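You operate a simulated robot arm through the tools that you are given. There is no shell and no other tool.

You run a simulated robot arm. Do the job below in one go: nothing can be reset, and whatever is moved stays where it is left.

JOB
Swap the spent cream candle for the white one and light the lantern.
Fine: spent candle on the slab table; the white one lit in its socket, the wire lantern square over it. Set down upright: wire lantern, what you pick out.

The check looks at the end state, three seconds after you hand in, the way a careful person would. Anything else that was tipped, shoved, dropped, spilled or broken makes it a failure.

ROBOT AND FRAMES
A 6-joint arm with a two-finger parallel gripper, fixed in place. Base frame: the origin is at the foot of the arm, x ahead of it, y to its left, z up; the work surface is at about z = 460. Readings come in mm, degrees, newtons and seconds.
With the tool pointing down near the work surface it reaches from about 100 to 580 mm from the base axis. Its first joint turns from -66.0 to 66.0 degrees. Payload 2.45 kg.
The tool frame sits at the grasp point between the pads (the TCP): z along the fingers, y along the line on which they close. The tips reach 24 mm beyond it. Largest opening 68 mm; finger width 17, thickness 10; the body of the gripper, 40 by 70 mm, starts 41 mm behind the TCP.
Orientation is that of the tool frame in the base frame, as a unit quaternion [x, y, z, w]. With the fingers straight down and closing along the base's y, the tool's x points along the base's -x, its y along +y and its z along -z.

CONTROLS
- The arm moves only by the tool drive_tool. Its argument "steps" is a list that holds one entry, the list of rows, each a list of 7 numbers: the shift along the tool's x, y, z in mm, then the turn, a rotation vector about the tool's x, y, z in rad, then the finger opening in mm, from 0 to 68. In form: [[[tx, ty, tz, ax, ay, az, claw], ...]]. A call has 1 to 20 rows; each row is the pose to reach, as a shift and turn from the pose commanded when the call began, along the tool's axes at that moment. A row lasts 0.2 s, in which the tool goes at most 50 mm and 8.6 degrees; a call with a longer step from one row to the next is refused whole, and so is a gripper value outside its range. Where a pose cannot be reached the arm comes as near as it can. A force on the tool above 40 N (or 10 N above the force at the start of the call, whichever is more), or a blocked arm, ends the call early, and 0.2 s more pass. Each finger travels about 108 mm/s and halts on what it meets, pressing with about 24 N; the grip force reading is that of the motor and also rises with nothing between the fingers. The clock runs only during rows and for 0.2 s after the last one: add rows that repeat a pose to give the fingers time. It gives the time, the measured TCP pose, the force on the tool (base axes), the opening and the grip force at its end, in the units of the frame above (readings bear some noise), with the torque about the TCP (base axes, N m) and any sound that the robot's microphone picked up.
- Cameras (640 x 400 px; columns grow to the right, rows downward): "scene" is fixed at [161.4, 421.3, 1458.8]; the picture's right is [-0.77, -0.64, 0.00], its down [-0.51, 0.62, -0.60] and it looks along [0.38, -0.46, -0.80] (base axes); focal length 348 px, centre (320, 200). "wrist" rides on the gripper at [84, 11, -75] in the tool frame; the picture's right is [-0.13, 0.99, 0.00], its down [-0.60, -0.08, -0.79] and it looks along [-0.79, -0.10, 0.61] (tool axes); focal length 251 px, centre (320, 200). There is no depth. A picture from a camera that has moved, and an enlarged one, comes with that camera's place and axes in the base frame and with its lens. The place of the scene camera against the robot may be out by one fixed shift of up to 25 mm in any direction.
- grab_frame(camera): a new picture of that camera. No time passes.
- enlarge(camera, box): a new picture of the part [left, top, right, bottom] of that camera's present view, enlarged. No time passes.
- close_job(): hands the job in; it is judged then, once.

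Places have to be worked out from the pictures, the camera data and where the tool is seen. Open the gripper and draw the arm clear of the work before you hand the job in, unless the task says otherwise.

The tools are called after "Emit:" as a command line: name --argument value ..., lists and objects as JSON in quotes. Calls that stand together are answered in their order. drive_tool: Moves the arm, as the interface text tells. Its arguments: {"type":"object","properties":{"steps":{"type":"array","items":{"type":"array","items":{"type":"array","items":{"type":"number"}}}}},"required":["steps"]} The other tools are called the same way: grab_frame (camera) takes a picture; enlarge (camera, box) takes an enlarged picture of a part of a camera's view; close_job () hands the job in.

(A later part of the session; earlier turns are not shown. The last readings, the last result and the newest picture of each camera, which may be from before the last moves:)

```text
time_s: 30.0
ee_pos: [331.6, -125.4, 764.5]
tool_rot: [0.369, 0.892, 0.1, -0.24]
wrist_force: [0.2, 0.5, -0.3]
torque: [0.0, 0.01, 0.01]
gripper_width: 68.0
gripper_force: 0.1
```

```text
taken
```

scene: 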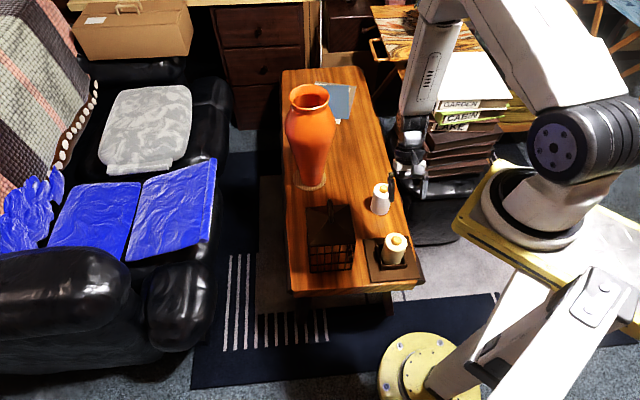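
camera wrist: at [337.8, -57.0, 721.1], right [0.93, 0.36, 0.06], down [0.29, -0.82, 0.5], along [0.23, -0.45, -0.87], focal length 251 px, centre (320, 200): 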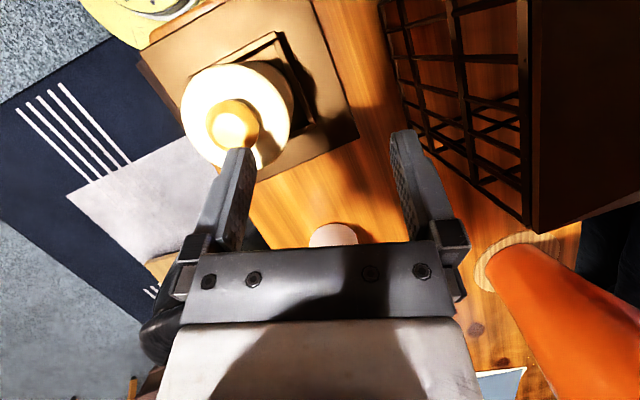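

Recovered. Straight-down poses seem to fail only when the tool's yaw differs from the arm's plane, so for the round candles I'll align yaw with the arm plane (-18.5°) and keep the tilt for now, hovering at z=700.

Emit:
drive_tool --steps '[[[-2.3, 1, 13.6, 0.0463, 0, -0.0801, 68], [-4.6, 1.9, 27.2, 0.0925, 0, -0.1602, 68], [-6.9, 2.9, 40.7, 0.1388, 0, -0.2403, 68], [-9.2, 3.8, 54.3, 0.185, 0, -0.3204, 68], [-11.5, 4.8, 67.9, 0.2313, 0, -0.4005, 68], [-11.5, 4.8, 67.9, 0.2313, 0, -0.4005, 68], [-11.5, 4.8, 67.9, 0.2313, 0, -0.4005, 68]]]'

Emit:
grab_frame --camera "wrist"

```text
time_s: 31.6
ee_pos: [318.1, -104.2, 700.2]
tool_rot: [0.154, 0.954, 0.042, -0.255]
wrist_force: [0.3, 1.5, -0.9]
torque: [0.0, -0.03, 0.01]
gripper_width: 68.0
gripper_force: 0.1
```

```text
taken
camera wrist: at [290.0, -82.4, 805.2], right [0.42, 0.91, -0.06], down [0.85, -0.37, 0.38], along [0.32, -0.22, -0.92], focal length 251 px, centre (320, 200)
```

wrist: 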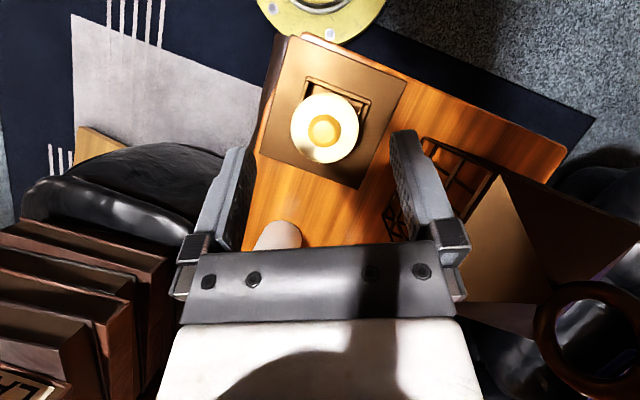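

Now reduce the tilt toward vertical in the arm's plane at this height to test reach.

Emit:
drive_tool --steps '[[[0, 0, 0, 0, -0.0873, 0, 68], [0, 0, 0, 0, -0.1745, 0, 68], [0, 0, 0, 0, -0.2618, 0, 68], [0, 0, 0, 0, -0.3491, 0, 68], [0, 0, 0, 0, -0.3491, 0, 68]]]'

```text
time_s: 32.8
ee_pos: [318.8, -102.4, 698.0]
tool_rot: [0.16, 0.98, 0.027, -0.112]
wrist_force: [-1.2, 0.5, -0.2]
torque: [0.0, -0.05, 0.0]
gripper_width: 68.2
gripper_force: 0.1
out of reach, approached as far as the arm can: row 4
```

Tilt ~13° is the limit at that height; I'll use 15°. Move down to a hover 70 mm back along the approach line to the cream candle.

Emit:
drive_tool --steps '[[[-8, -1.3, 21.3, 0.004, 0.008, 0.001, 68], [-16, -2.6, 42.5, 0.009, 0.016, 0.002, 68], [-24.2, -4, 63.8, 0.013, 0.023, 0.002, 68], [-32.3, -5.3, 85, 0.017, 0.031, 0.003, 68], [-32.3, -5.3, 85, 0.017, 0.031, 0.003, 68]]]'

Emit:
grab_frame --camera "wrist"

Emit:
enlarge --camera "scene" --box '[355, 175, 435, 295]'

```text
time_s: 34.0
ee_pos: [334.8, -116.7, 611.0]
tool_rot: [0.161, 0.982, 0.008, -0.103]
wrist_force: [0.2, 0.3, -0.1]
torque: [0.03, 0.03, 0.02]
gripper_width: 67.9
gripper_force: 0.0
out of reach, approached as far as the arm can: row 1
```

```text
taken
camera wrist: at [275.6, -82.7, 699.0], right [0.43, 0.9, -0.04], down [0.69, -0.3, 0.65], along [0.58, -0.31, -0.76], focal length 251 px, centre (320, 200)
```

wrist: 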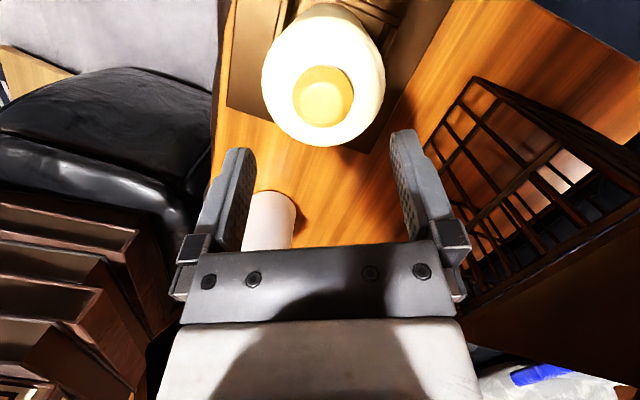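

```text
3.33 times, centred on (395, 235) of scene
camera zoom: at [161.4, 421.3, 1458.8], right [-0.77, -0.64, 0.0], down [-0.51, 0.62, -0.6], along [0.38, -0.46, -0.8], focal length 1161 px, centre (70, 83)
```

zoom: 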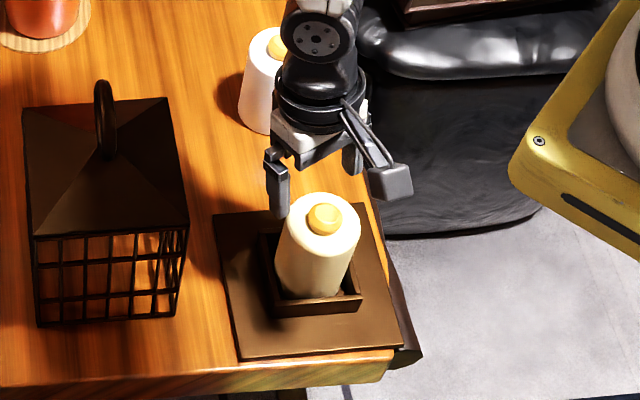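

The arm is at tilt ~12°, close to hover. The candle is about 3.5 mm off the finger mid-plane (toward +tool y); I'll correct this, come 15 mm closer and check clearances on each side.

Emit:
drive_tool --steps '[[[5, 1.8, 7, 0, 0, 0, 68], [11, 3.5, 14, 0, 0, 0, 68], [11, 3.5, 14, 0, 0, 0, 68]]]'

Emit:
grab_frame --camera "wrist"

Emit:
enlarge --camera "scene" --box '[370, 190, 420, 270]'

```text
time_s: 34.8
ee_pos: [321.9, -108.5, 598.2]
tool_rot: [0.161, 0.981, 0.009, -0.104]
wrist_force: [-0.6, -0.3, 0.1]
torque: [0.01, 0.0, -0.01]
gripper_width: 67.7
gripper_force: 0.1
```

```text
taken
camera wrist: at [264.2, -74.6, 687.5], right [0.43, 0.9, -0.04], down [0.69, -0.3, 0.65], along [0.57, -0.31, -0.76], focal length 251 px, centre (320, 200)
```

wrist: 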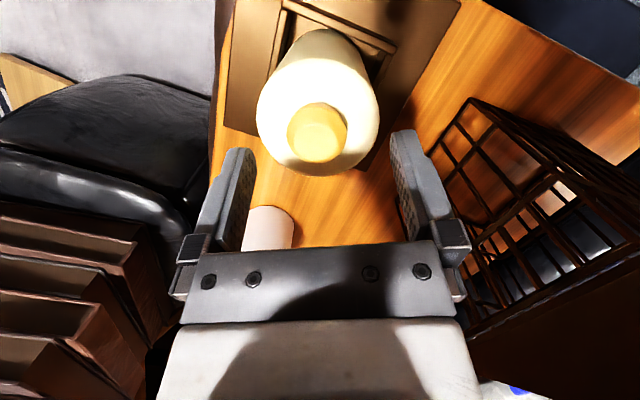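

```text
5.00 times, centred on (395, 230) of scene
camera zoom: at [161.4, 421.3, 1458.8], right [-0.77, -0.64, 0.0], down [-0.51, 0.62, -0.6], along [0.38, -0.46, -0.8], focal length 1742 px, centre (-55, 50)
```

zoom: 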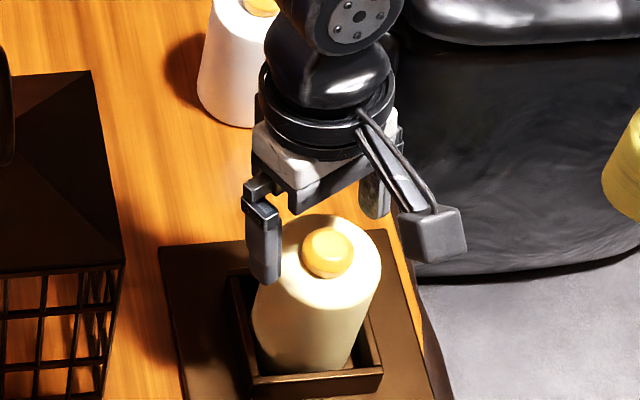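

Candle now looks centred between the fingers to within a millimetre. Zoom to confirm clearance on both sides.

Emit:
enlarge --camera "wrist" --box '[235, 40, 405, 190]'

```text
2.67 times, centred on (320, 115) of wrist
camera zoom: at [264.2, -74.6, 687.5], right [0.43, 0.9, -0.04], down [0.69, -0.3, 0.65], along [0.57, -0.31, -0.76], focal length 670 px, centre (320, 427)
```

zoom: 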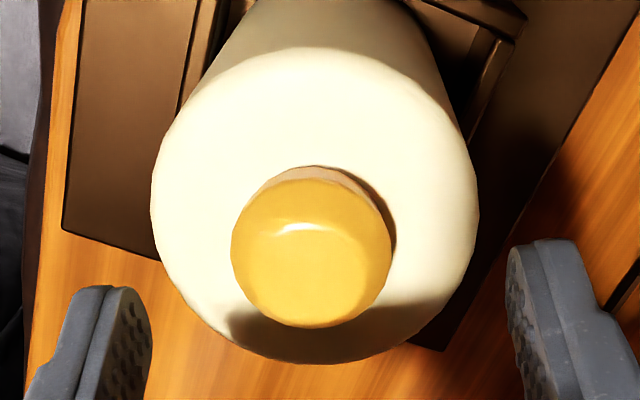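

Centred within ~0.6 mm, about 3 mm clearance each side. Descend 50 mm along the tool axis in small rows.

Emit:
drive_tool --steps '[[[0, -0.5, 8, 0, 0, 0, 68], [0, -0.5, 16, 0, 0, 0, 68], [0, -0.5, 24, 0, 0, 0, 68], [0, -0.5, 32, 0, 0, 0, 68], [0, -0.5, 41, 0, 0, 0, 68], [0, -0.5, 50, 0, 0, 0, 68], [0, -0.5, 50, 0, 0, 0, 68]]]'

Emit:
grab_frame --camera "wrist"

Emit:
enlarge --camera "scene" --box '[370, 190, 420, 270]'

```text
time_s: 36.4
ee_pos: [311.7, -105.4, 548.3]
tool_rot: [0.16, 0.982, 0.009, -0.103]
wrist_force: [0.3, -0.5, 1.0]
torque: [0.01, 0.02, -0.01]
gripper_width: 68.2
gripper_force: 0.1
```

```text
taken
camera wrist: at [253.0, -72.4, 637.7], right [0.43, 0.9, -0.04], down [0.69, -0.3, 0.65], along [0.58, -0.31, -0.76], focal length 251 px, centre (320, 200)
```

wrist: 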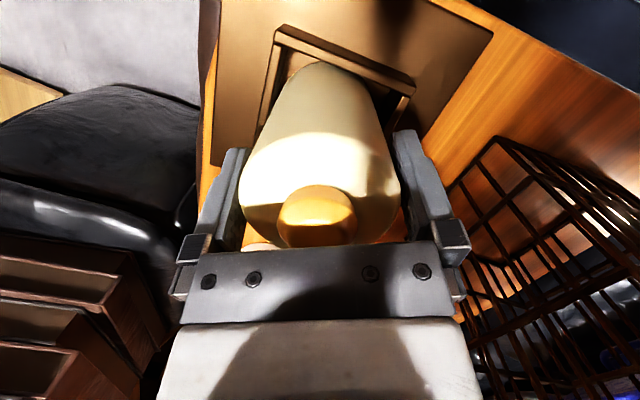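

```text
5.00 times, centred on (395, 230) of scene
camera zoom: at [161.4, 421.3, 1458.8], right [-0.77, -0.64, 0.0], down [-0.51, 0.62, -0.6], along [0.38, -0.46, -0.8], focal length 1742 px, centre (-55, 50)
```

zoom: 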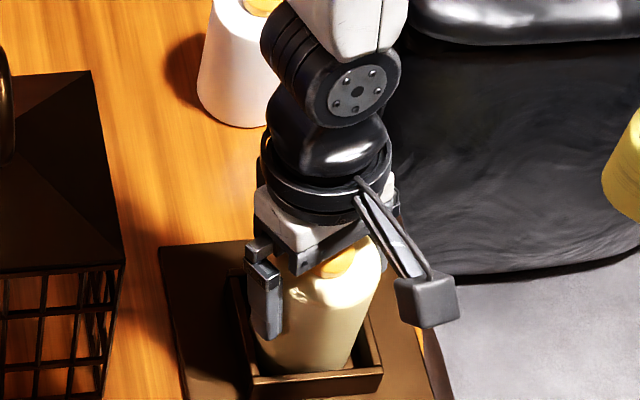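

The fingers straddle the candle with no contact forces and the palm just above the button. Close gently on it.

Emit:
drive_tool --steps '[[[0, 0, 0, 0, 0, 0, 64], [0, 0, 0, 0, 0, 0, 60], [0, 0, 0, 0, 0, 0, 55], [0, 0, 0, 0, 0, 0, 50], [0, 0, 0, 0, 0, 0, 50]]]'

Emit:
grab_frame --camera "wrist"

```text
time_s: 37.6
ee_pos: [311.1, -106.0, 550.0]
tool_rot: [0.161, 0.981, 0.01, -0.103]
wrist_force: [0.5, 2.4, 4.1]
torque: [0.4, -0.07, 0.0]
gripper_width: 62.4
gripper_force: 23.7
```

```text
taken
camera wrist: at [253.1, -72.4, 637.9], right [0.43, 0.9, -0.04], down [0.69, -0.3, 0.65], along [0.58, -0.31, -0.76], focal length 251 px, centre (320, 200)
```

wrist: 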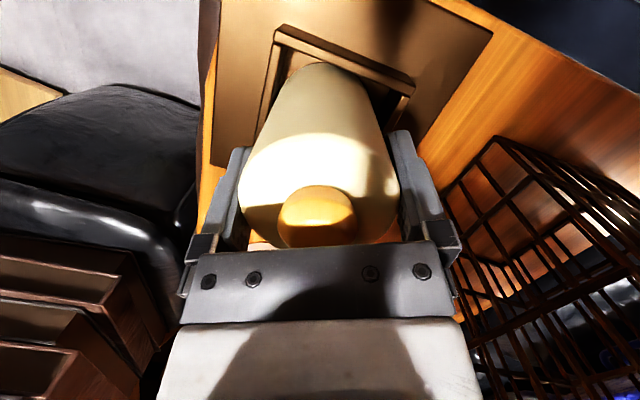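

Gripped at 62.4 mm. Lift straight up 15 mm first.

Emit:
drive_tool --steps '[[[1, -0.1, -4.9, 0, 0, 0, 50], [2, -0.2, -9.8, 0, 0, 0, 50], [3.1, -0.3, -14.7, 0, 0, 0, 50], [3.1, -0.3, -14.7, 0, 0, 0, 50]]]'

Emit:
enlarge --camera "scene" --box '[355, 180, 435, 290]'

Emit:
grab_frame --camera "wrist"

```text
time_s: 38.6
ee_pos: [311.0, -106.1, 563.7]
tool_rot: [0.16, 0.982, 0.009, -0.103]
wrist_force: [-0.5, -0.3, -1.8]
torque: [0.01, 0.01, 0.0]
gripper_width: 62.3
gripper_force: 23.9
```

```text
3.64 times, centred on (395, 235) of scene
camera zoom: at [161.4, 421.3, 1458.8], right [-0.77, -0.64, 0.0], down [-0.51, 0.62, -0.6], along [0.38, -0.46, -0.8], focal length 1267 px, centre (47, 73)
```

zoom: 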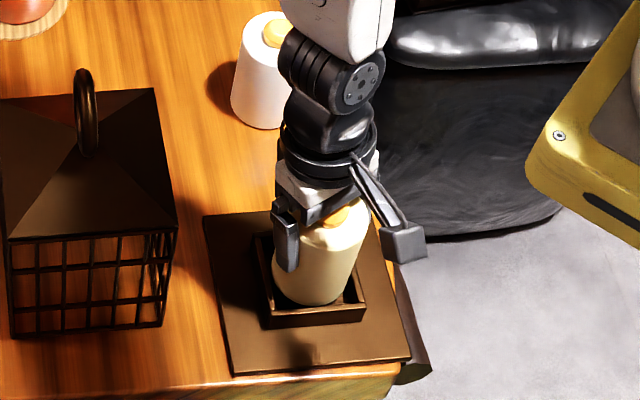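

```text
taken
camera wrist: at [253.1, -72.7, 653.5], right [0.43, 0.9, -0.04], down [0.69, -0.3, 0.65], along [0.57, -0.31, -0.76], focal length 251 px, centre (320, 200)
```

wrist: 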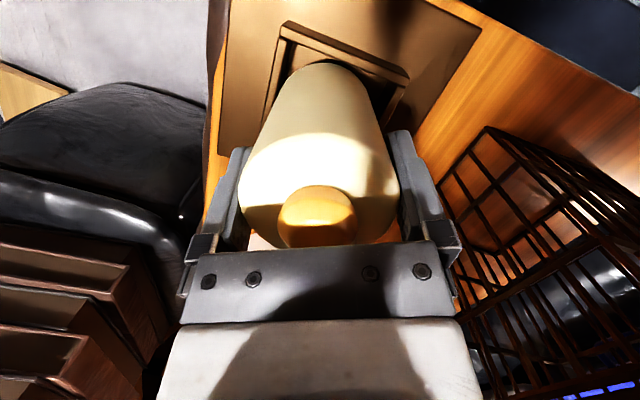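

The candle hangs straight. Raise further and carry it outward between the cage and the white candle to (520,-155), at z 645.

Emit:
drive_tool --steps '[[[3.7, -0.3, -17.8, 0, 0, 0, 50], [7.4, -0.6, -35.6, 0, 0, 0, 50], [-14.4, -1.7, -47.8, 0, 0, 0, 50], [-36.2, -2.9, -60, 0, 0, 0, 50], [-58, -4, -72.3, 0, 0, 0, 50], [-79.8, -5.1, -84.5, 0, 0, 0, 50], [-97.2, -3.5, -93.3, 0, 0, 0, 50], [-114.5, -1.8, -102, 0, 0, 0, 50], [-131.9, -0.2, -110.8, 0, 0, 0, 50], [-152.2, 6, -115.1, 0, 0, 0, 50], [-172.6, 12.3, -119.5, 0, 0, 0, 50], [-192.9, 18.5, -123.8, 0, 0, 0, 50], [-192.9, 18.5, -123.8, 0, 0, 0, 50]]]'

Emit:
grab_frame --camera "scene"

Emit:
grab_frame --camera "wrist"

```text
time_s: 41.4
ee_pos: [521.1, -155.4, 645.6]
tool_rot: [0.161, 0.982, 0.009, -0.103]
wrist_force: [0.1, 0.7, -2.9]
torque: [0.05, 0.01, 0.02]
gripper_width: 61.9
gripper_force: 24.1
out of reach, approached as far as the arm can: row 3, 4
```

```text
taken
```

scene: 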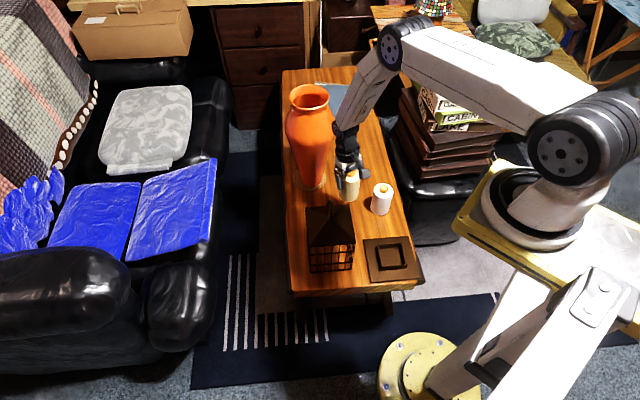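

```text
taken
camera wrist: at [462.9, -121.9, 735.5], right [0.43, 0.9, -0.04], down [0.69, -0.3, 0.65], along [0.57, -0.31, -0.76], focal length 251 px, centre (320, 200)
```

wrist: 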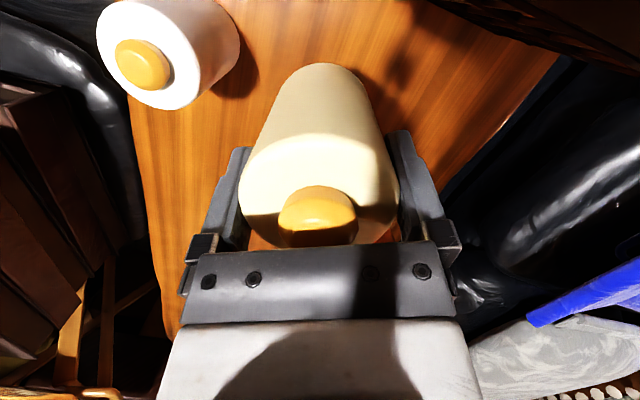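

Candle is over free table. Lower 88 mm, then slowly to contact.

Emit:
drive_tool --steps '[[[-3.1, 0.3, 14.7, 0, 0, 0, 50], [-8.2, 0.7, 39.2, 0, 0, 0, 50], [-13.3, 1.1, 63.7, 0, 0, 0, 50], [-16.8, 1.4, 80.4, 0, 0, 0, 50], [-18, 1.5, 86.2, 0, 0, 0, 50], [-18.4, 1.6, 88.2, 0, 0, 0, 50], [-18.8, 1.6, 90.2, 0, 0, 0, 50], [-18.8, 1.6, 90.2, 0, 0, 0, 50]]]'

Emit:
enlarge --camera "scene" --box '[310, 140, 410, 260]'

```text
time_s: 43.2
ee_pos: [520.6, -155.5, 552.6]
tool_rot: [0.161, 0.982, 0.009, -0.103]
wrist_force: [-0.6, 0.3, -3.6]
torque: [-0.01, -0.01, 0.0]
gripper_width: 62.6
gripper_force: 23.5
```

```text
3.33 times, centred on (360, 200) of scene
camera zoom: at [161.4, 421.3, 1458.8], right [-0.77, -0.64, 0.0], down [-0.51, 0.62, -0.6], along [0.38, -0.46, -0.8], focal length 1161 px, centre (187, 200)
```

zoom: 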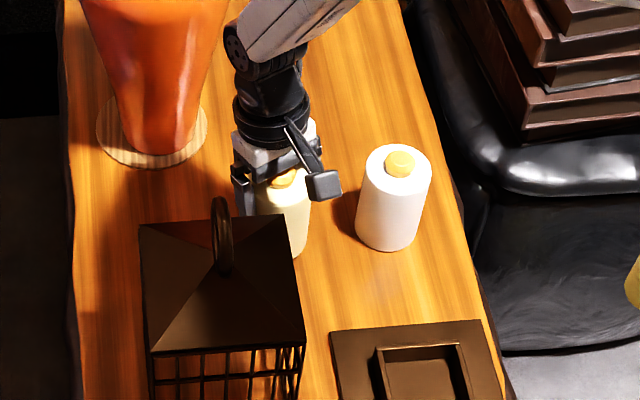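

No contact yet. Continue down in 2 mm rows.

Emit:
drive_tool --steps '[[[-0.4, 0, 2, 0, 0, 0, 50], [-0.8, 0.1, 4, 0, 0, 0, 50], [-1.2, 0.1, 5.9, 0, 0, 0, 50], [-1.6, 0.1, 7.8, 0, 0, 0, 50], [-1.6, 0.1, 7.8, 0, 0, 0, 50]]]'

```text
time_s: 44.4
ee_pos: [520.2, -154.4, 545.1]
tool_rot: [0.161, 0.982, 0.009, -0.103]
wrist_force: [0.3, -1.1, -2.5]
torque: [-0.01, -0.02, -0.01]
gripper_width: 62.5
gripper_force: 23.6
```

Emit:
drive_tool --steps '[[[-0.3, 0, 1.5, 0, 0, 0, 50], [-0.6, 0.1, 3, 0, 0, 0, 50], [-0.9, 0.1, 4.4, 0, 0, 0, 50], [-0.9, 0.1, 4.4, 0, 0, 0, 50]]]'

```text
time_s: 45.4
ee_pos: [521.2, -155.0, 541.5]
tool_rot: [0.161, 0.981, 0.009, -0.103]
wrist_force: [-1.1, 0.3, 2.8]
torque: [0.14, 0.09, 0.05]
gripper_width: 62.2
gripper_force: 24.1
```

Contact with the table at z≈541.5. Open the fingers slowly.

Emit:
drive_tool --steps '[[[0, 0, 0, 0, 0, 0, 60], [0, 0, 0, 0, 0, 0, 63], [0, 0, 0, 0, 0, 0, 66], [0, 0, 0, 0, 0, 0, 68], [0, 0, 0, 0, 0, 0, 68]]]'

Emit:
grab_frame --camera "wrist"

Emit:
enlarge --camera "scene" --box '[310, 140, 410, 260]'

```text
time_s: 46.6
ee_pos: [520.1, -153.6, 541.0]
tool_rot: [0.162, 0.981, 0.008, -0.102]
wrist_force: [0.2, -0.4, 0.3]
torque: [0.0, -0.01, 0.0]
gripper_width: 68.3
gripper_force: 0.1
```

```text
taken
camera wrist: at [462.3, -121.1, 630.2], right [0.43, 0.9, -0.04], down [0.69, -0.3, 0.65], along [0.58, -0.31, -0.76], focal length 251 px, centre (320, 200)
```

wrist: 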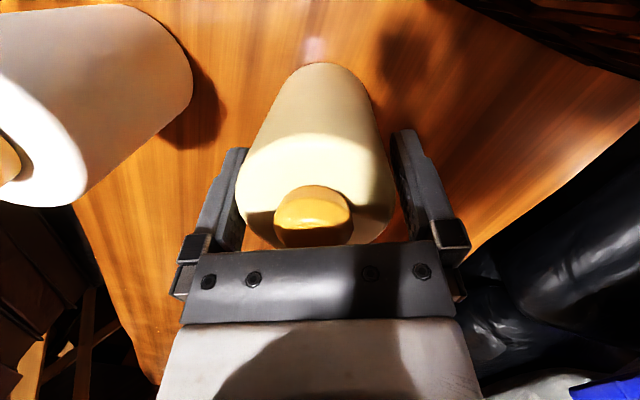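

```text
3.33 times, centred on (360, 200) of scene
camera zoom: at [161.4, 421.3, 1458.8], right [-0.77, -0.64, 0.0], down [-0.51, 0.62, -0.6], along [0.38, -0.46, -0.8], focal length 1161 px, centre (187, 200)
```

zoom: 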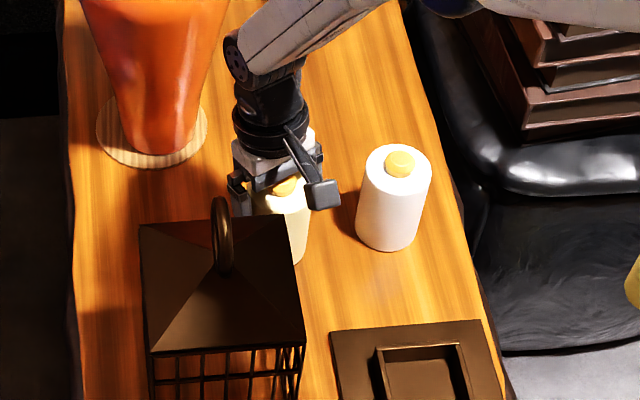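

The candle stands upright but nearer the left finger (offset ≈3 mm). Shift the gripper 2.5 mm toward -tool y before retracting.

Emit:
drive_tool --steps '[[[0, -1.3, 0, 0, 0, 0, 68], [0, -2.5, 0, 0, 0, 0, 68], [0, -2.5, 0, 0, 0, 0, 68]]]'

Emit:
grab_frame --camera "wrist"

```text
time_s: 47.4
ee_pos: [519.6, -157.0, 540.7]
tool_rot: [0.161, 0.982, 0.009, -0.102]
wrist_force: [0.2, -0.5, -0.3]
torque: [0.0, -0.02, 0.01]
gripper_width: 67.8
gripper_force: 0.0
```

```text
taken
camera wrist: at [461.0, -123.8, 630.3], right [0.43, 0.9, -0.04], down [0.69, -0.3, 0.65], along [0.58, -0.31, -0.76], focal length 251 px, centre (320, 200)
```

wrist: 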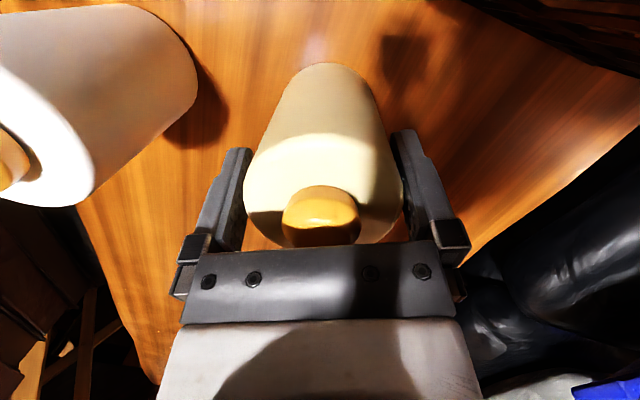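

Slightly over; shift back 0.8 mm and retract along the tool axis.

Emit:
drive_tool --steps '[[[0, 0.8, 0, 0, 0, 0, 68], [0, 0.8, -10, 0, 0, 0, 68], [0, 0.8, -25, 0, 0, 0, 68], [0, 0.8, -45, 0, 0, 0, 68], [0, 0.8, -75, 0, 0, 0, 68], [0, 0.8, -110, 0, 0, 0, 68], [0, 0.8, -110, 0, 0, 0, 68]]]'

Emit:
grab_frame --camera "wrist"

Emit:
grab_frame --camera "scene"

```text
time_s: 49.0
ee_pos: [540.8, -162.5, 647.3]
tool_rot: [0.16, 0.982, 0.009, -0.103]
wrist_force: [0.6, -0.3, 0.9]
torque: [0.0, 0.02, -0.01]
gripper_width: 67.8
gripper_force: 0.1
```

```text
taken
camera wrist: at [483.1, -128.3, 735.7], right [0.43, 0.9, -0.04], down [0.69, -0.3, 0.65], along [0.57, -0.31, -0.76], focal length 251 px, centre (320, 200)
```

wrist: 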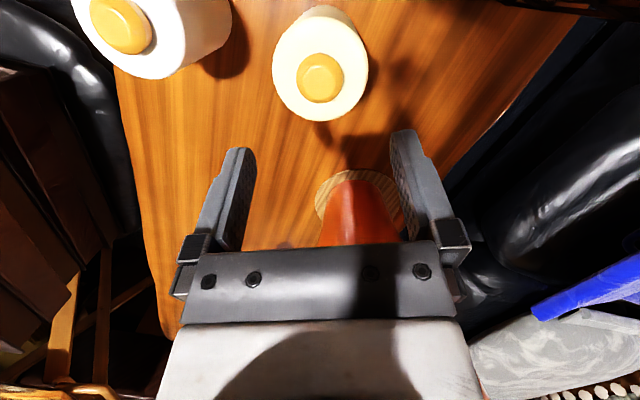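

```text
taken
```

scene: 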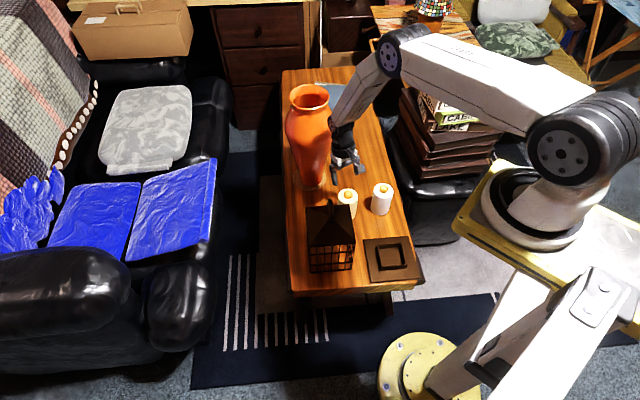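

The cream candle stands upright on the table. Next, hover over the white candle at about (445,-243) with the same tool orientation.

Emit:
drive_tool --steps '[[[10.6, -26.2, 5, 0, 0, 0, 68], [21.3, -52.5, 10.1, 0, 0, 0, 68], [32, -78.8, 15.1, 0, 0, 0, 68], [42.6, -105, 20.2, 0, 0, 0, 68], [42.6, -105, 20.2, 0, 0, 0, 68]]]'

Emit:
grab_frame --camera "wrist"

Emit:
enlarge --camera "wrist" --box '[235, 0, 405, 190]'

```text
time_s: 50.2
ee_pos: [463.4, -246.0, 638.7]
tool_rot: [0.16, 0.982, 0.008, -0.103]
wrist_force: [-0.8, -0.3, 0.1]
torque: [-0.02, 0.04, 0.01]
gripper_width: 68.2
gripper_force: 0.1
```

```text
taken
camera wrist: at [405.3, -212.0, 727.6], right [0.43, 0.9, -0.04], down [0.69, -0.3, 0.65], along [0.58, -0.31, -0.76], focal length 251 px, centre (320, 200)
```

wrist: 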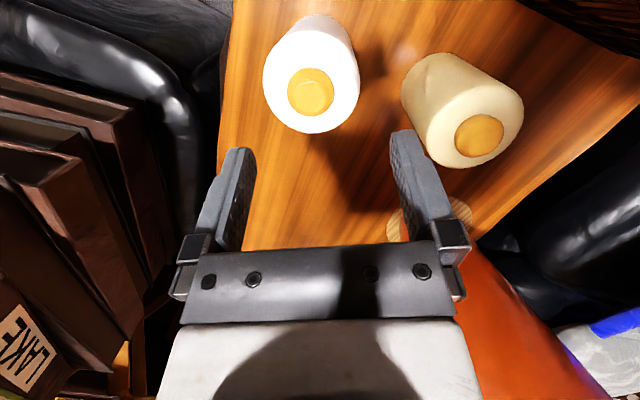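

```text
2.11 times, centred on (320, 95) of wrist
camera zoom: at [405.3, -212.0, 727.6], right [0.43, 0.9, -0.04], down [0.69, -0.3, 0.65], along [0.58, -0.31, -0.76], focal length 529 px, centre (320, 421)
```

zoom: 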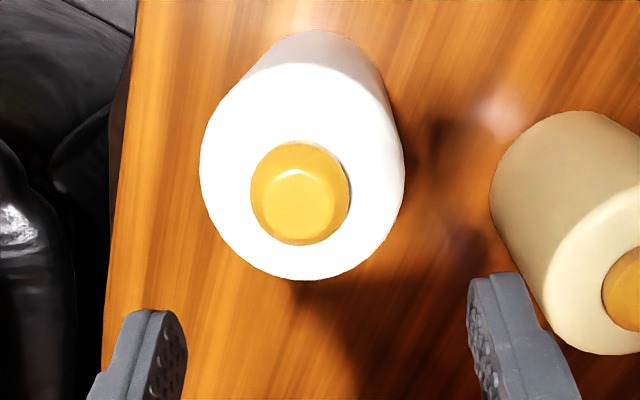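

White candle's top is z≈556 at about (444,-244), ~5 mm off toward -tool y. Correct and approach to just above it, then check.

Emit:
drive_tool --steps '[[[-0.2, -1.7, 12, 0, 0, 0, 68], [-0.4, -3.3, 24, 0, 0, 0, 68], [-0.5, -5, 36, 0, 0, 0, 68], [-0.6, -5, 46, 0, 0, 0, 68], [-0.6, -5, 46, 0, 0, 0, 68]]]'

Emit:
grab_frame --camera "wrist"

Emit:
enlarge --camera "wrist" --box '[235, 40, 405, 190]'

```text
time_s: 51.4
ee_pos: [453.9, -249.5, 594.3]
tool_rot: [0.161, 0.982, 0.009, -0.103]
wrist_force: [-0.1, 0.5, -0.1]
torque: [0.03, 0.01, 0.01]
gripper_width: 67.8
gripper_force: 0.1
```

```text
taken
camera wrist: at [395.7, -216.0, 683.2], right [0.43, 0.9, -0.04], down [0.69, -0.3, 0.65], along [0.58, -0.31, -0.76], focal length 251 px, centre (320, 200)
```

wrist: 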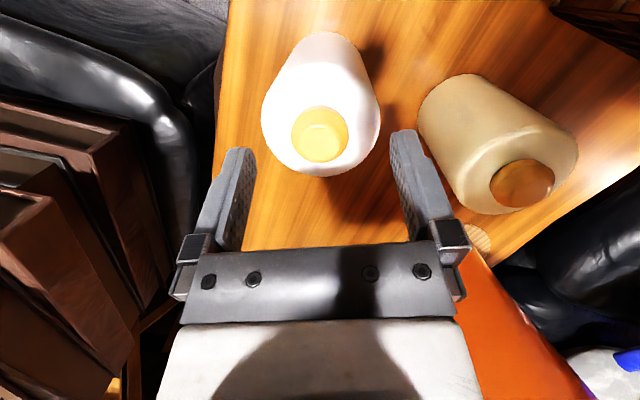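

```text
2.67 times, centred on (320, 115) of wrist
camera zoom: at [395.7, -216.0, 683.2], right [0.43, 0.9, -0.04], down [0.69, -0.3, 0.65], along [0.58, -0.31, -0.76], focal length 670 px, centre (320, 427)
```

zoom: 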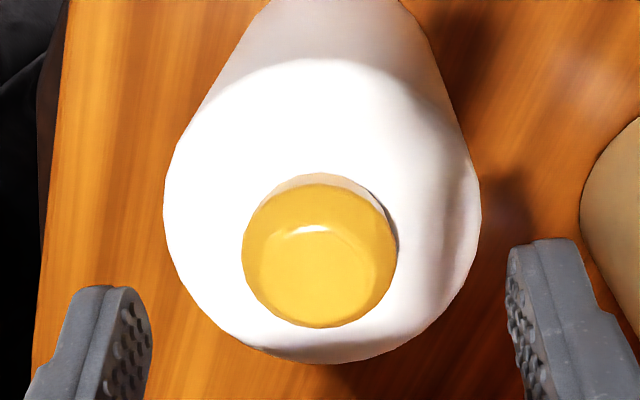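

Centred within 1 mm. Descend 54 mm along the tool axis, then inspect before closing.

Emit:
drive_tool --steps '[[[0, 0.6, 8, 0, 0, 0, 68], [-0.2, 0.6, 17, 0, 0, 0, 68], [-0.4, 0.6, 26, 0, 0, 0, 68], [-0.6, 0.6, 35, 0, 0, 0, 68], [-0.7, 0.6, 45, 0, 0, 0, 68], [-0.7, 0.6, 54, 0, 0, 0, 68], [-0.7, 0.6, 54, 0, 0, 0, 68]]]'

Emit:
grab_frame --camera "wrist"

Emit:
enlarge --camera "scene" --box '[330, 150, 430, 270]'

```text
time_s: 53.0
ee_pos: [444.8, -247.5, 539.7]
tool_rot: [0.16, 0.982, 0.008, -0.103]
wrist_force: [0.4, 0.7, -0.1]
torque: [-0.03, -0.03, 0.03]
gripper_width: 68.1
gripper_force: 0.1
```

```text
taken
camera wrist: at [386.2, -212.8, 629.9], right [0.43, 0.9, -0.04], down [0.69, -0.3, 0.65], along [0.58, -0.31, -0.76], focal length 251 px, centre (320, 200)
```

wrist: 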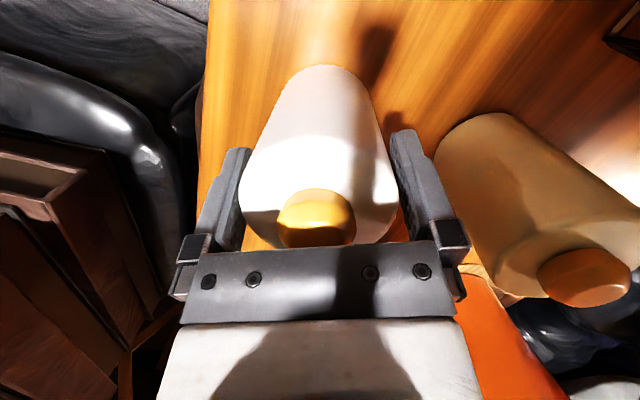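

```text
3.33 times, centred on (380, 210) of scene
camera zoom: at [161.4, 421.3, 1458.8], right [-0.77, -0.64, 0.0], down [-0.51, 0.62, -0.6], along [0.38, -0.46, -0.8], focal length 1161 px, centre (120, 167)
```

zoom: 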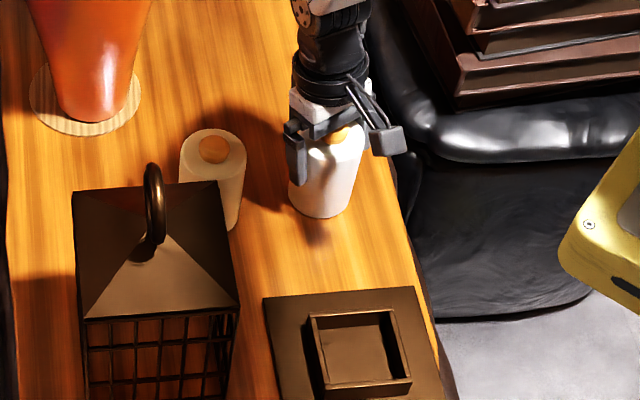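

The view matches the cream-candle grip almost exactly. Close on the white candle.

Emit:
drive_tool --steps '[[[0, 0, 0, 0, 0, 0, 64], [0, 0, 0, 0, 0, 0, 60], [0, 0, 0, 0, 0, 0, 55], [0, 0, 0, 0, 0, 0, 50], [0, 0, 0, 0, 0, 0, 50]]]'

Emit:
grab_frame --camera "wrist"

```text
time_s: 54.2
ee_pos: [445.0, -247.0, 540.5]
tool_rot: [0.161, 0.982, 0.009, -0.102]
wrist_force: [0.9, 2.6, 5.6]
torque: [0.43, -0.11, -0.01]
gripper_width: 62.1
gripper_force: 24.5
```

```text
taken
camera wrist: at [386.4, -212.8, 630.2], right [0.43, 0.9, -0.04], down [0.69, -0.3, 0.65], along [0.58, -0.31, -0.76], focal length 251 px, centre (320, 200)
```

wrist: 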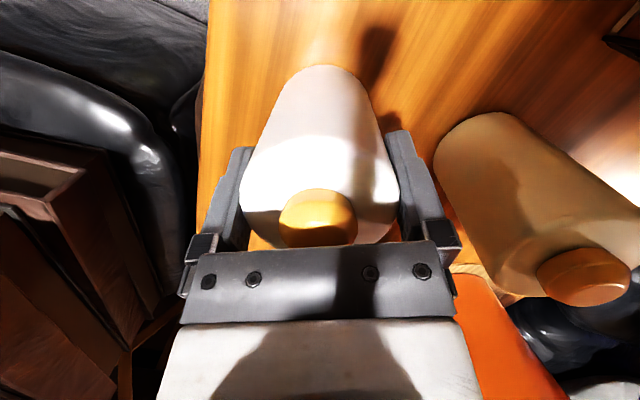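

White candle gripped at 62.1 mm. Lift 50 mm straight up, then carry to above the socket at TCP (311.5,-106,590).

Emit:
drive_tool --steps '[[[1.6, -0.1, -8, 0, 0, 0, 50], [5.1, -0.5, -24.5, 0, 0, 0, 50], [10.2, -0.9, -49, 0, 0, 0, 50], [22, 5.5, -46.6, 0, 0, 0, 50], [44, 17.4, -42.2, 0, 0, 0, 50], [67, 29.9, -37.5, 0, 0, 0, 50], [90, 42.4, -32.9, 0, 0, 0, 50], [113, 54.9, -28.2, 0, 0, 0, 50], [136, 67.4, -23.5, 0, 0, 0, 50], [158, 79.3, -19, 0, 0, 0, 50], [172, 86.9, -16.2, 0, 0, 0, 50], [178.5, 90.4, -14.9, 0, 0, 0, 50], [178.5, 90.4, -14.9, 0, 0, 0, 50]]]'

Emit:
grab_frame --camera "wrist"

Emit:
enlarge --camera "scene" --box '[340, 170, 440, 290]'

```text
time_s: 57.0
ee_pos: [312.6, -108.7, 590.3]
tool_rot: [0.16, 0.982, 0.008, -0.104]
wrist_force: [0.2, -0.1, -2.2]
torque: [-0.01, -0.01, -0.01]
gripper_width: 62.4
gripper_force: 23.9
out of reach, approached as far as the arm can: row 11, 12, 13
```

```text
taken
camera wrist: at [254.6, -74.3, 679.7], right [0.43, 0.9, -0.04], down [0.69, -0.3, 0.65], along [0.57, -0.31, -0.76], focal length 251 px, centre (320, 200)
```

wrist: 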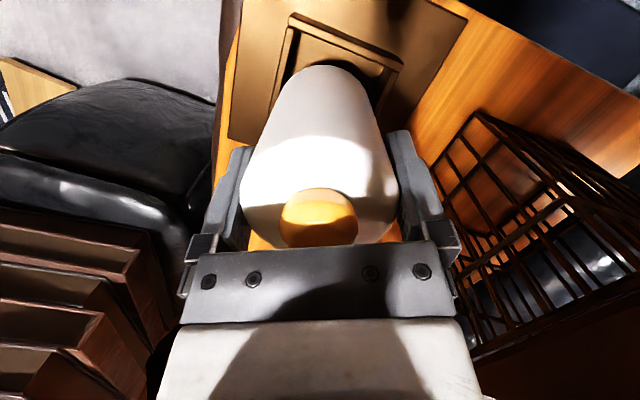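

```text
3.33 times, centred on (390, 230) of scene
camera zoom: at [161.4, 421.3, 1458.8], right [-0.77, -0.64, 0.0], down [-0.51, 0.62, -0.6], along [0.38, -0.46, -0.8], focal length 1161 px, centre (87, 100)
```

zoom: 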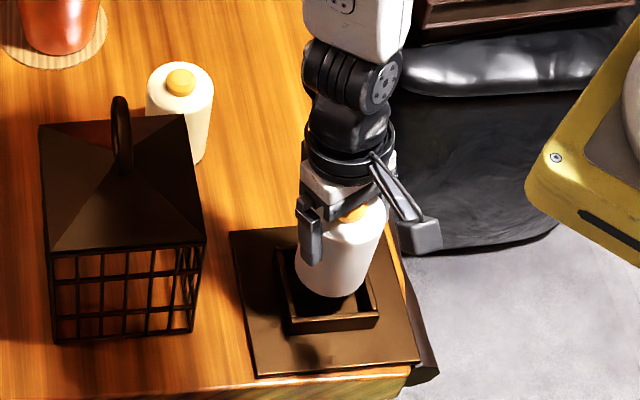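

Almost there at (312.6,-108.7,590). Correct to (311.1,-106) while dropping to z 576, then compare with the cream candle's pictures.

Emit:
drive_tool --steps '[[[-0.2, 0.8, 4.7, 0, 0, 0, 50], [-0.4, 1.6, 9.4, 0, 0, 0, 50], [-0.7, 2.3, 14.1, 0, 0, 0, 50], [-0.7, 2.3, 14.1, 0, 0, 0, 50]]]'

Emit:
grab_frame --camera "wrist"

Emit:
enlarge --camera "wrist" --box '[220, 0, 440, 150]'

Emit:
enlarge --camera "scene" --box '[365, 220, 425, 290]'

```text
time_s: 58.0
ee_pos: [312.8, -105.8, 575.7]
tool_rot: [0.161, 0.981, 0.01, -0.103]
wrist_force: [-0.8, -0.5, -1.9]
torque: [-0.03, 0.03, 0.0]
gripper_width: 62.6
gripper_force: 24.3
```

```text
taken
camera wrist: at [254.4, -71.9, 665.8], right [0.43, 0.9, -0.04], down [0.69, -0.3, 0.65], along [0.57, -0.31, -0.76], focal length 251 px, centre (320, 200)
```

wrist: 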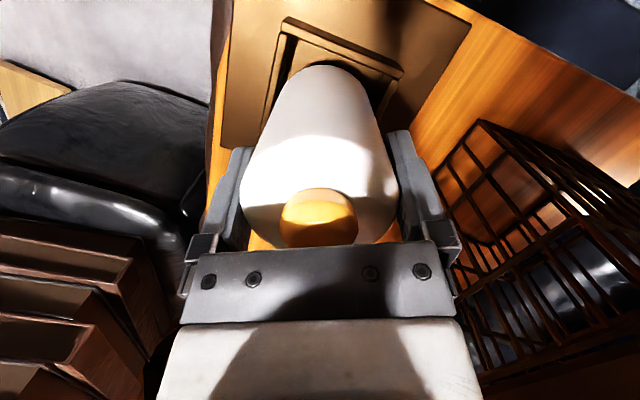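

```text
2.67 times, centred on (330, 75) of wrist
camera zoom: at [254.4, -71.9, 665.8], right [0.43, 0.9, -0.04], down [0.69, -0.3, 0.65], along [0.57, -0.31, -0.76], focal length 670 px, centre (293, 533)
```

zoom: 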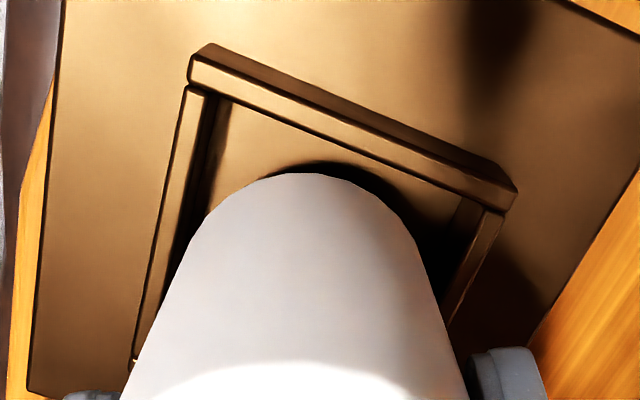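

```text
5.71 times, centred on (395, 255) of scene
camera zoom: at [161.4, 421.3, 1458.8], right [-0.77, -0.64, 0.0], down [-0.51, 0.62, -0.6], along [0.38, -0.46, -0.8], focal length 1991 px, centre (-109, -114)
```

zoom: 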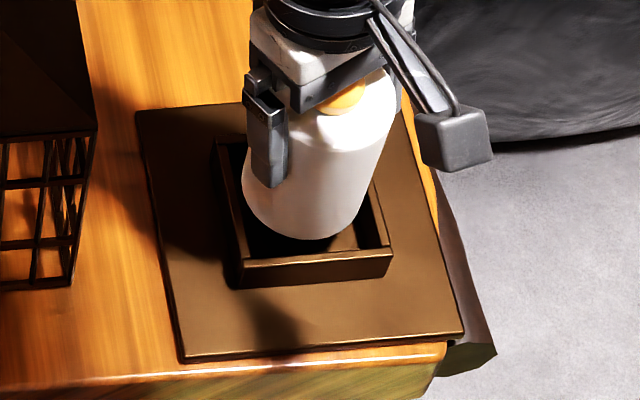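

Position is within ~1.7 mm of the cream's pose. Correct and lower to z 563.7, where I have the cream picture for direct comparison.

Emit:
drive_tool --steps '[[[0.9, -0.5, 2, 0, 0, 0, 50], [0.2, -0.5, 5, 0, 0, 0, 50], [-0.4, -0.5, 8.5, 0, 0, 0, 50], [-1, -0.5, 12.1, 0, 0, 0, 50], [-1, -0.5, 12.1, 0, 0, 0, 50]]]'

Emit:
grab_frame --camera "wrist"

Emit:
enlarge --camera "scene" --box '[365, 220, 425, 290]'

```text
time_s: 59.2
ee_pos: [311.2, -106.8, 565.2]
tool_rot: [0.161, 0.982, 0.01, -0.103]
wrist_force: [0.3, 0.0, -1.9]
torque: [0.01, -0.04, -0.01]
gripper_width: 62.3
gripper_force: 24.1
```

```text
taken
camera wrist: at [252.4, -72.1, 653.8], right [0.43, 0.9, -0.04], down [0.69, -0.3, 0.65], along [0.58, -0.31, -0.76], focal length 251 px, centre (320, 200)
```

wrist: 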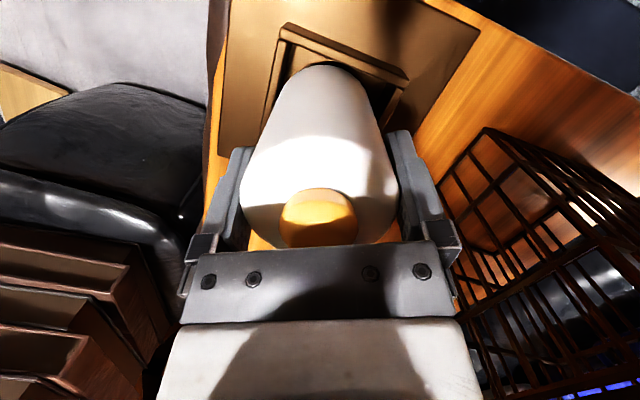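

```text
5.71 times, centred on (395, 255) of scene
camera zoom: at [161.4, 421.3, 1458.8], right [-0.77, -0.64, 0.0], down [-0.51, 0.62, -0.6], along [0.38, -0.46, -0.8], focal length 1991 px, centre (-109, -114)
```

zoom: 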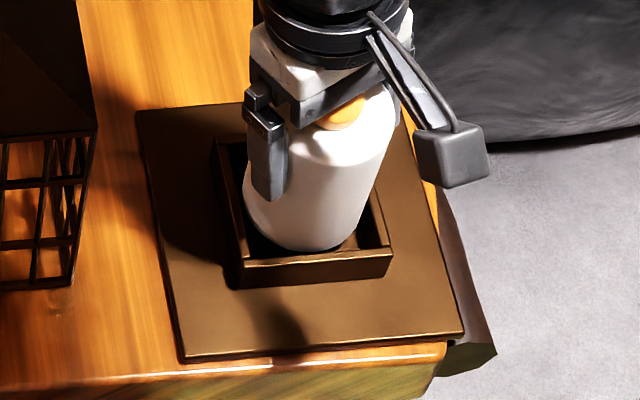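

It matches the cream candle's view when it was lifted from the socket. Lower straight down in small rows to contact.

Emit:
drive_tool --steps '[[[-0.4, 0.3, 2, 0, 0, 0, 50], [-0.8, 0.4, 4, 0, 0, 0, 50], [-1.2, 0.5, 6, 0, 0, 0, 50], [-1.6, 0.5, 8, 0, 0, 0, 50], [-2, 0.5, 10, 0, 0, 0, 50], [-2.5, 0.5, 12, 0, 0, 0, 50], [-2.5, 0.5, 12, 0, 0, 0, 50]]]'

Emit:
enlarge --camera "scene" --box '[365, 220, 425, 290]'

```text
time_s: 60.8
ee_pos: [309.1, -105.0, 552.8]
tool_rot: [0.161, 0.982, 0.01, -0.102]
wrist_force: [0.5, -0.4, -2.0]
torque: [0.03, 0.0, 0.0]
gripper_width: 62.0
gripper_force: 23.9
```

```text
5.71 times, centred on (395, 255) of scene
camera zoom: at [161.4, 421.3, 1458.8], right [-0.77, -0.64, 0.0], down [-0.51, 0.62, -0.6], along [0.38, -0.46, -0.8], focal length 1991 px, centre (-109, -114)
```

zoom: 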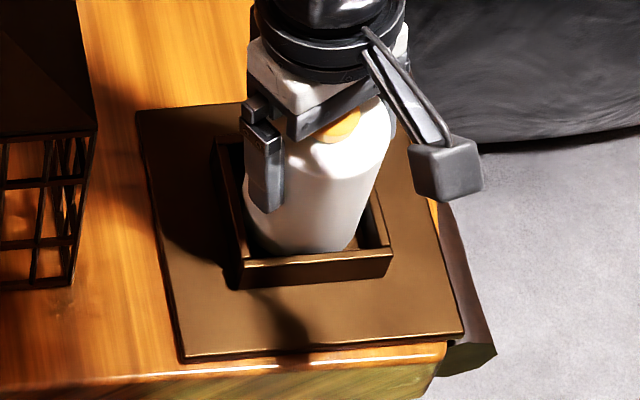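

No lateral force; it's within the walls. A few more millimetres down to seat it.

Emit:
drive_tool --steps '[[[-0.2, 0, 1.2, 0, 0, 0, 50], [-0.3, 0, 2.4, 0, 0, 0, 50], [-0.4, 0, 3.6, 0, 0, 0, 50], [-0.5, 0, 4.4, 0, 0, 0, 50], [-0.5, 0, 4.4, 0, 0, 0, 50]]]'

```text
time_s: 62.0
ee_pos: [309.8, -105.2, 546.8]
tool_rot: [0.161, 0.982, 0.009, -0.103]
wrist_force: [-1.7, 1.0, 17.2]
torque: [0.56, -0.15, 0.0]
gripper_width: 62.3
gripper_force: 23.9
```

Seated (17 N). Ease up 0.8 mm and open.

Emit:
drive_tool --steps '[[[0.1, 0, -0.8, 0, 0, 0, 50], [0.1, 0, -0.8, 0, 0, 0, 60], [0.1, 0, -0.8, 0, 0, 0, 64], [0.1, 0, -0.8, 0, 0, 0, 68], [0.1, 0, -0.8, 0, 0, 0, 68]]]'

Emit:
grab_frame --camera "wrist"

Emit:
enlarge --camera "scene" --box '[365, 220, 425, 290]'

```text
time_s: 63.2
ee_pos: [309.0, -106.7, 548.6]
tool_rot: [0.161, 0.982, 0.008, -0.102]
wrist_force: [0.1, 1.4, 0.4]
torque: [0.0, 0.0, -0.02]
gripper_width: 68.0
gripper_force: 0.0
```

```text
taken
camera wrist: at [251.8, -72.0, 638.0], right [0.43, 0.9, -0.04], down [0.69, -0.3, 0.65], along [0.57, -0.31, -0.76], focal length 251 px, centre (320, 200)
```

wrist: 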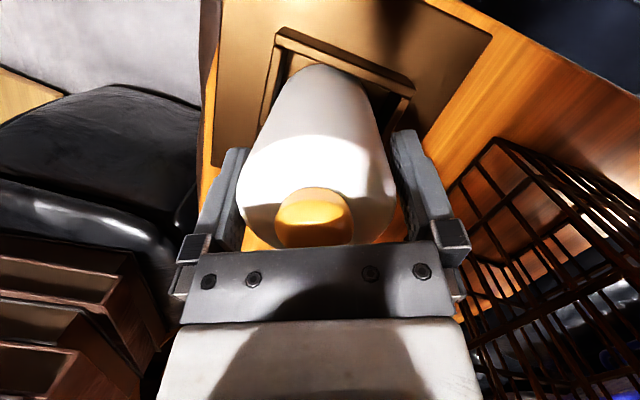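

```text
5.71 times, centred on (395, 255) of scene
camera zoom: at [161.4, 421.3, 1458.8], right [-0.77, -0.64, 0.0], down [-0.51, 0.62, -0.6], along [0.38, -0.46, -0.8], focal length 1991 px, centre (-109, -114)
```

zoom: 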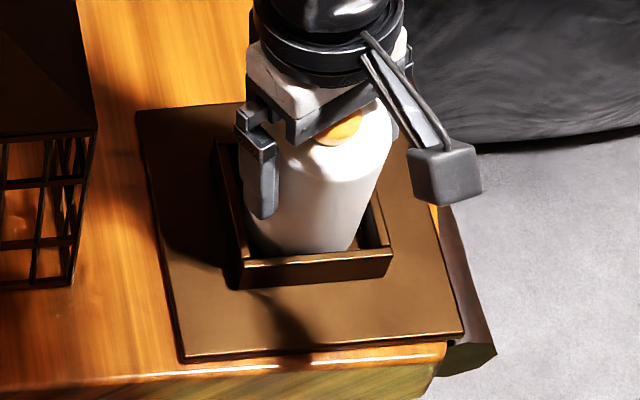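

Candle seated upright in the socket. Centre the fingers (−1 mm), retract 50 mm along the tool axis and look.

Emit:
drive_tool --steps '[[[0, -1, 0, 0, 0, 0, 68], [0, -1, -8, 0, 0, 0, 68], [0, -1, -18, 0, 0, 0, 68], [0, -1, -30, 0, 0, 0, 68], [0, -1, -42, 0, 0, 0, 68], [0, -1, -50, 0, 0, 0, 68], [0, -1, -50, 0, 0, 0, 68]]]'

Emit:
grab_frame --camera "wrist"

Emit:
enlarge --camera "scene" --box '[365, 200, 425, 290]'

```text
time_s: 64.8
ee_pos: [320.4, -110.1, 599.5]
tool_rot: [0.161, 0.981, 0.009, -0.104]
wrist_force: [-0.1, 0.0, 0.1]
torque: [0.0, 0.0, -0.01]
gripper_width: 68.3
gripper_force: 0.0
```

```text
taken
camera wrist: at [261.6, -75.4, 687.8], right [0.43, 0.9, -0.04], down [0.69, -0.3, 0.65], along [0.57, -0.31, -0.76], focal length 251 px, centre (320, 200)
```

wrist: 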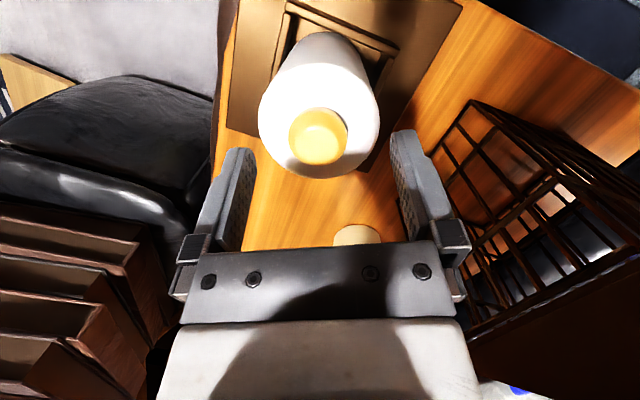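

```text
4.44 times, centred on (395, 245) of scene
camera zoom: at [161.4, 421.3, 1458.8], right [-0.77, -0.64, 0.0], down [-0.51, 0.62, -0.6], along [0.38, -0.46, -0.8], focal length 1548 px, centre (-13, 0)
```

zoom: 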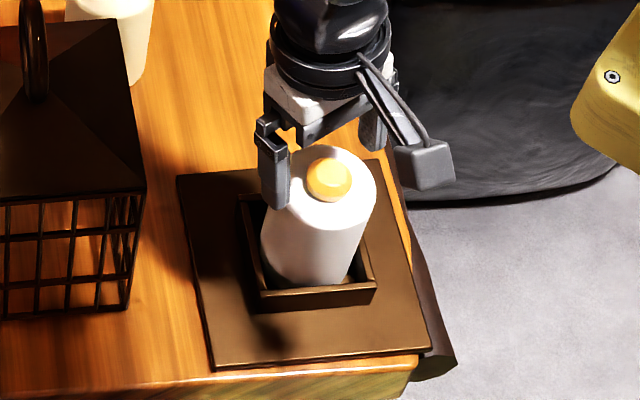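

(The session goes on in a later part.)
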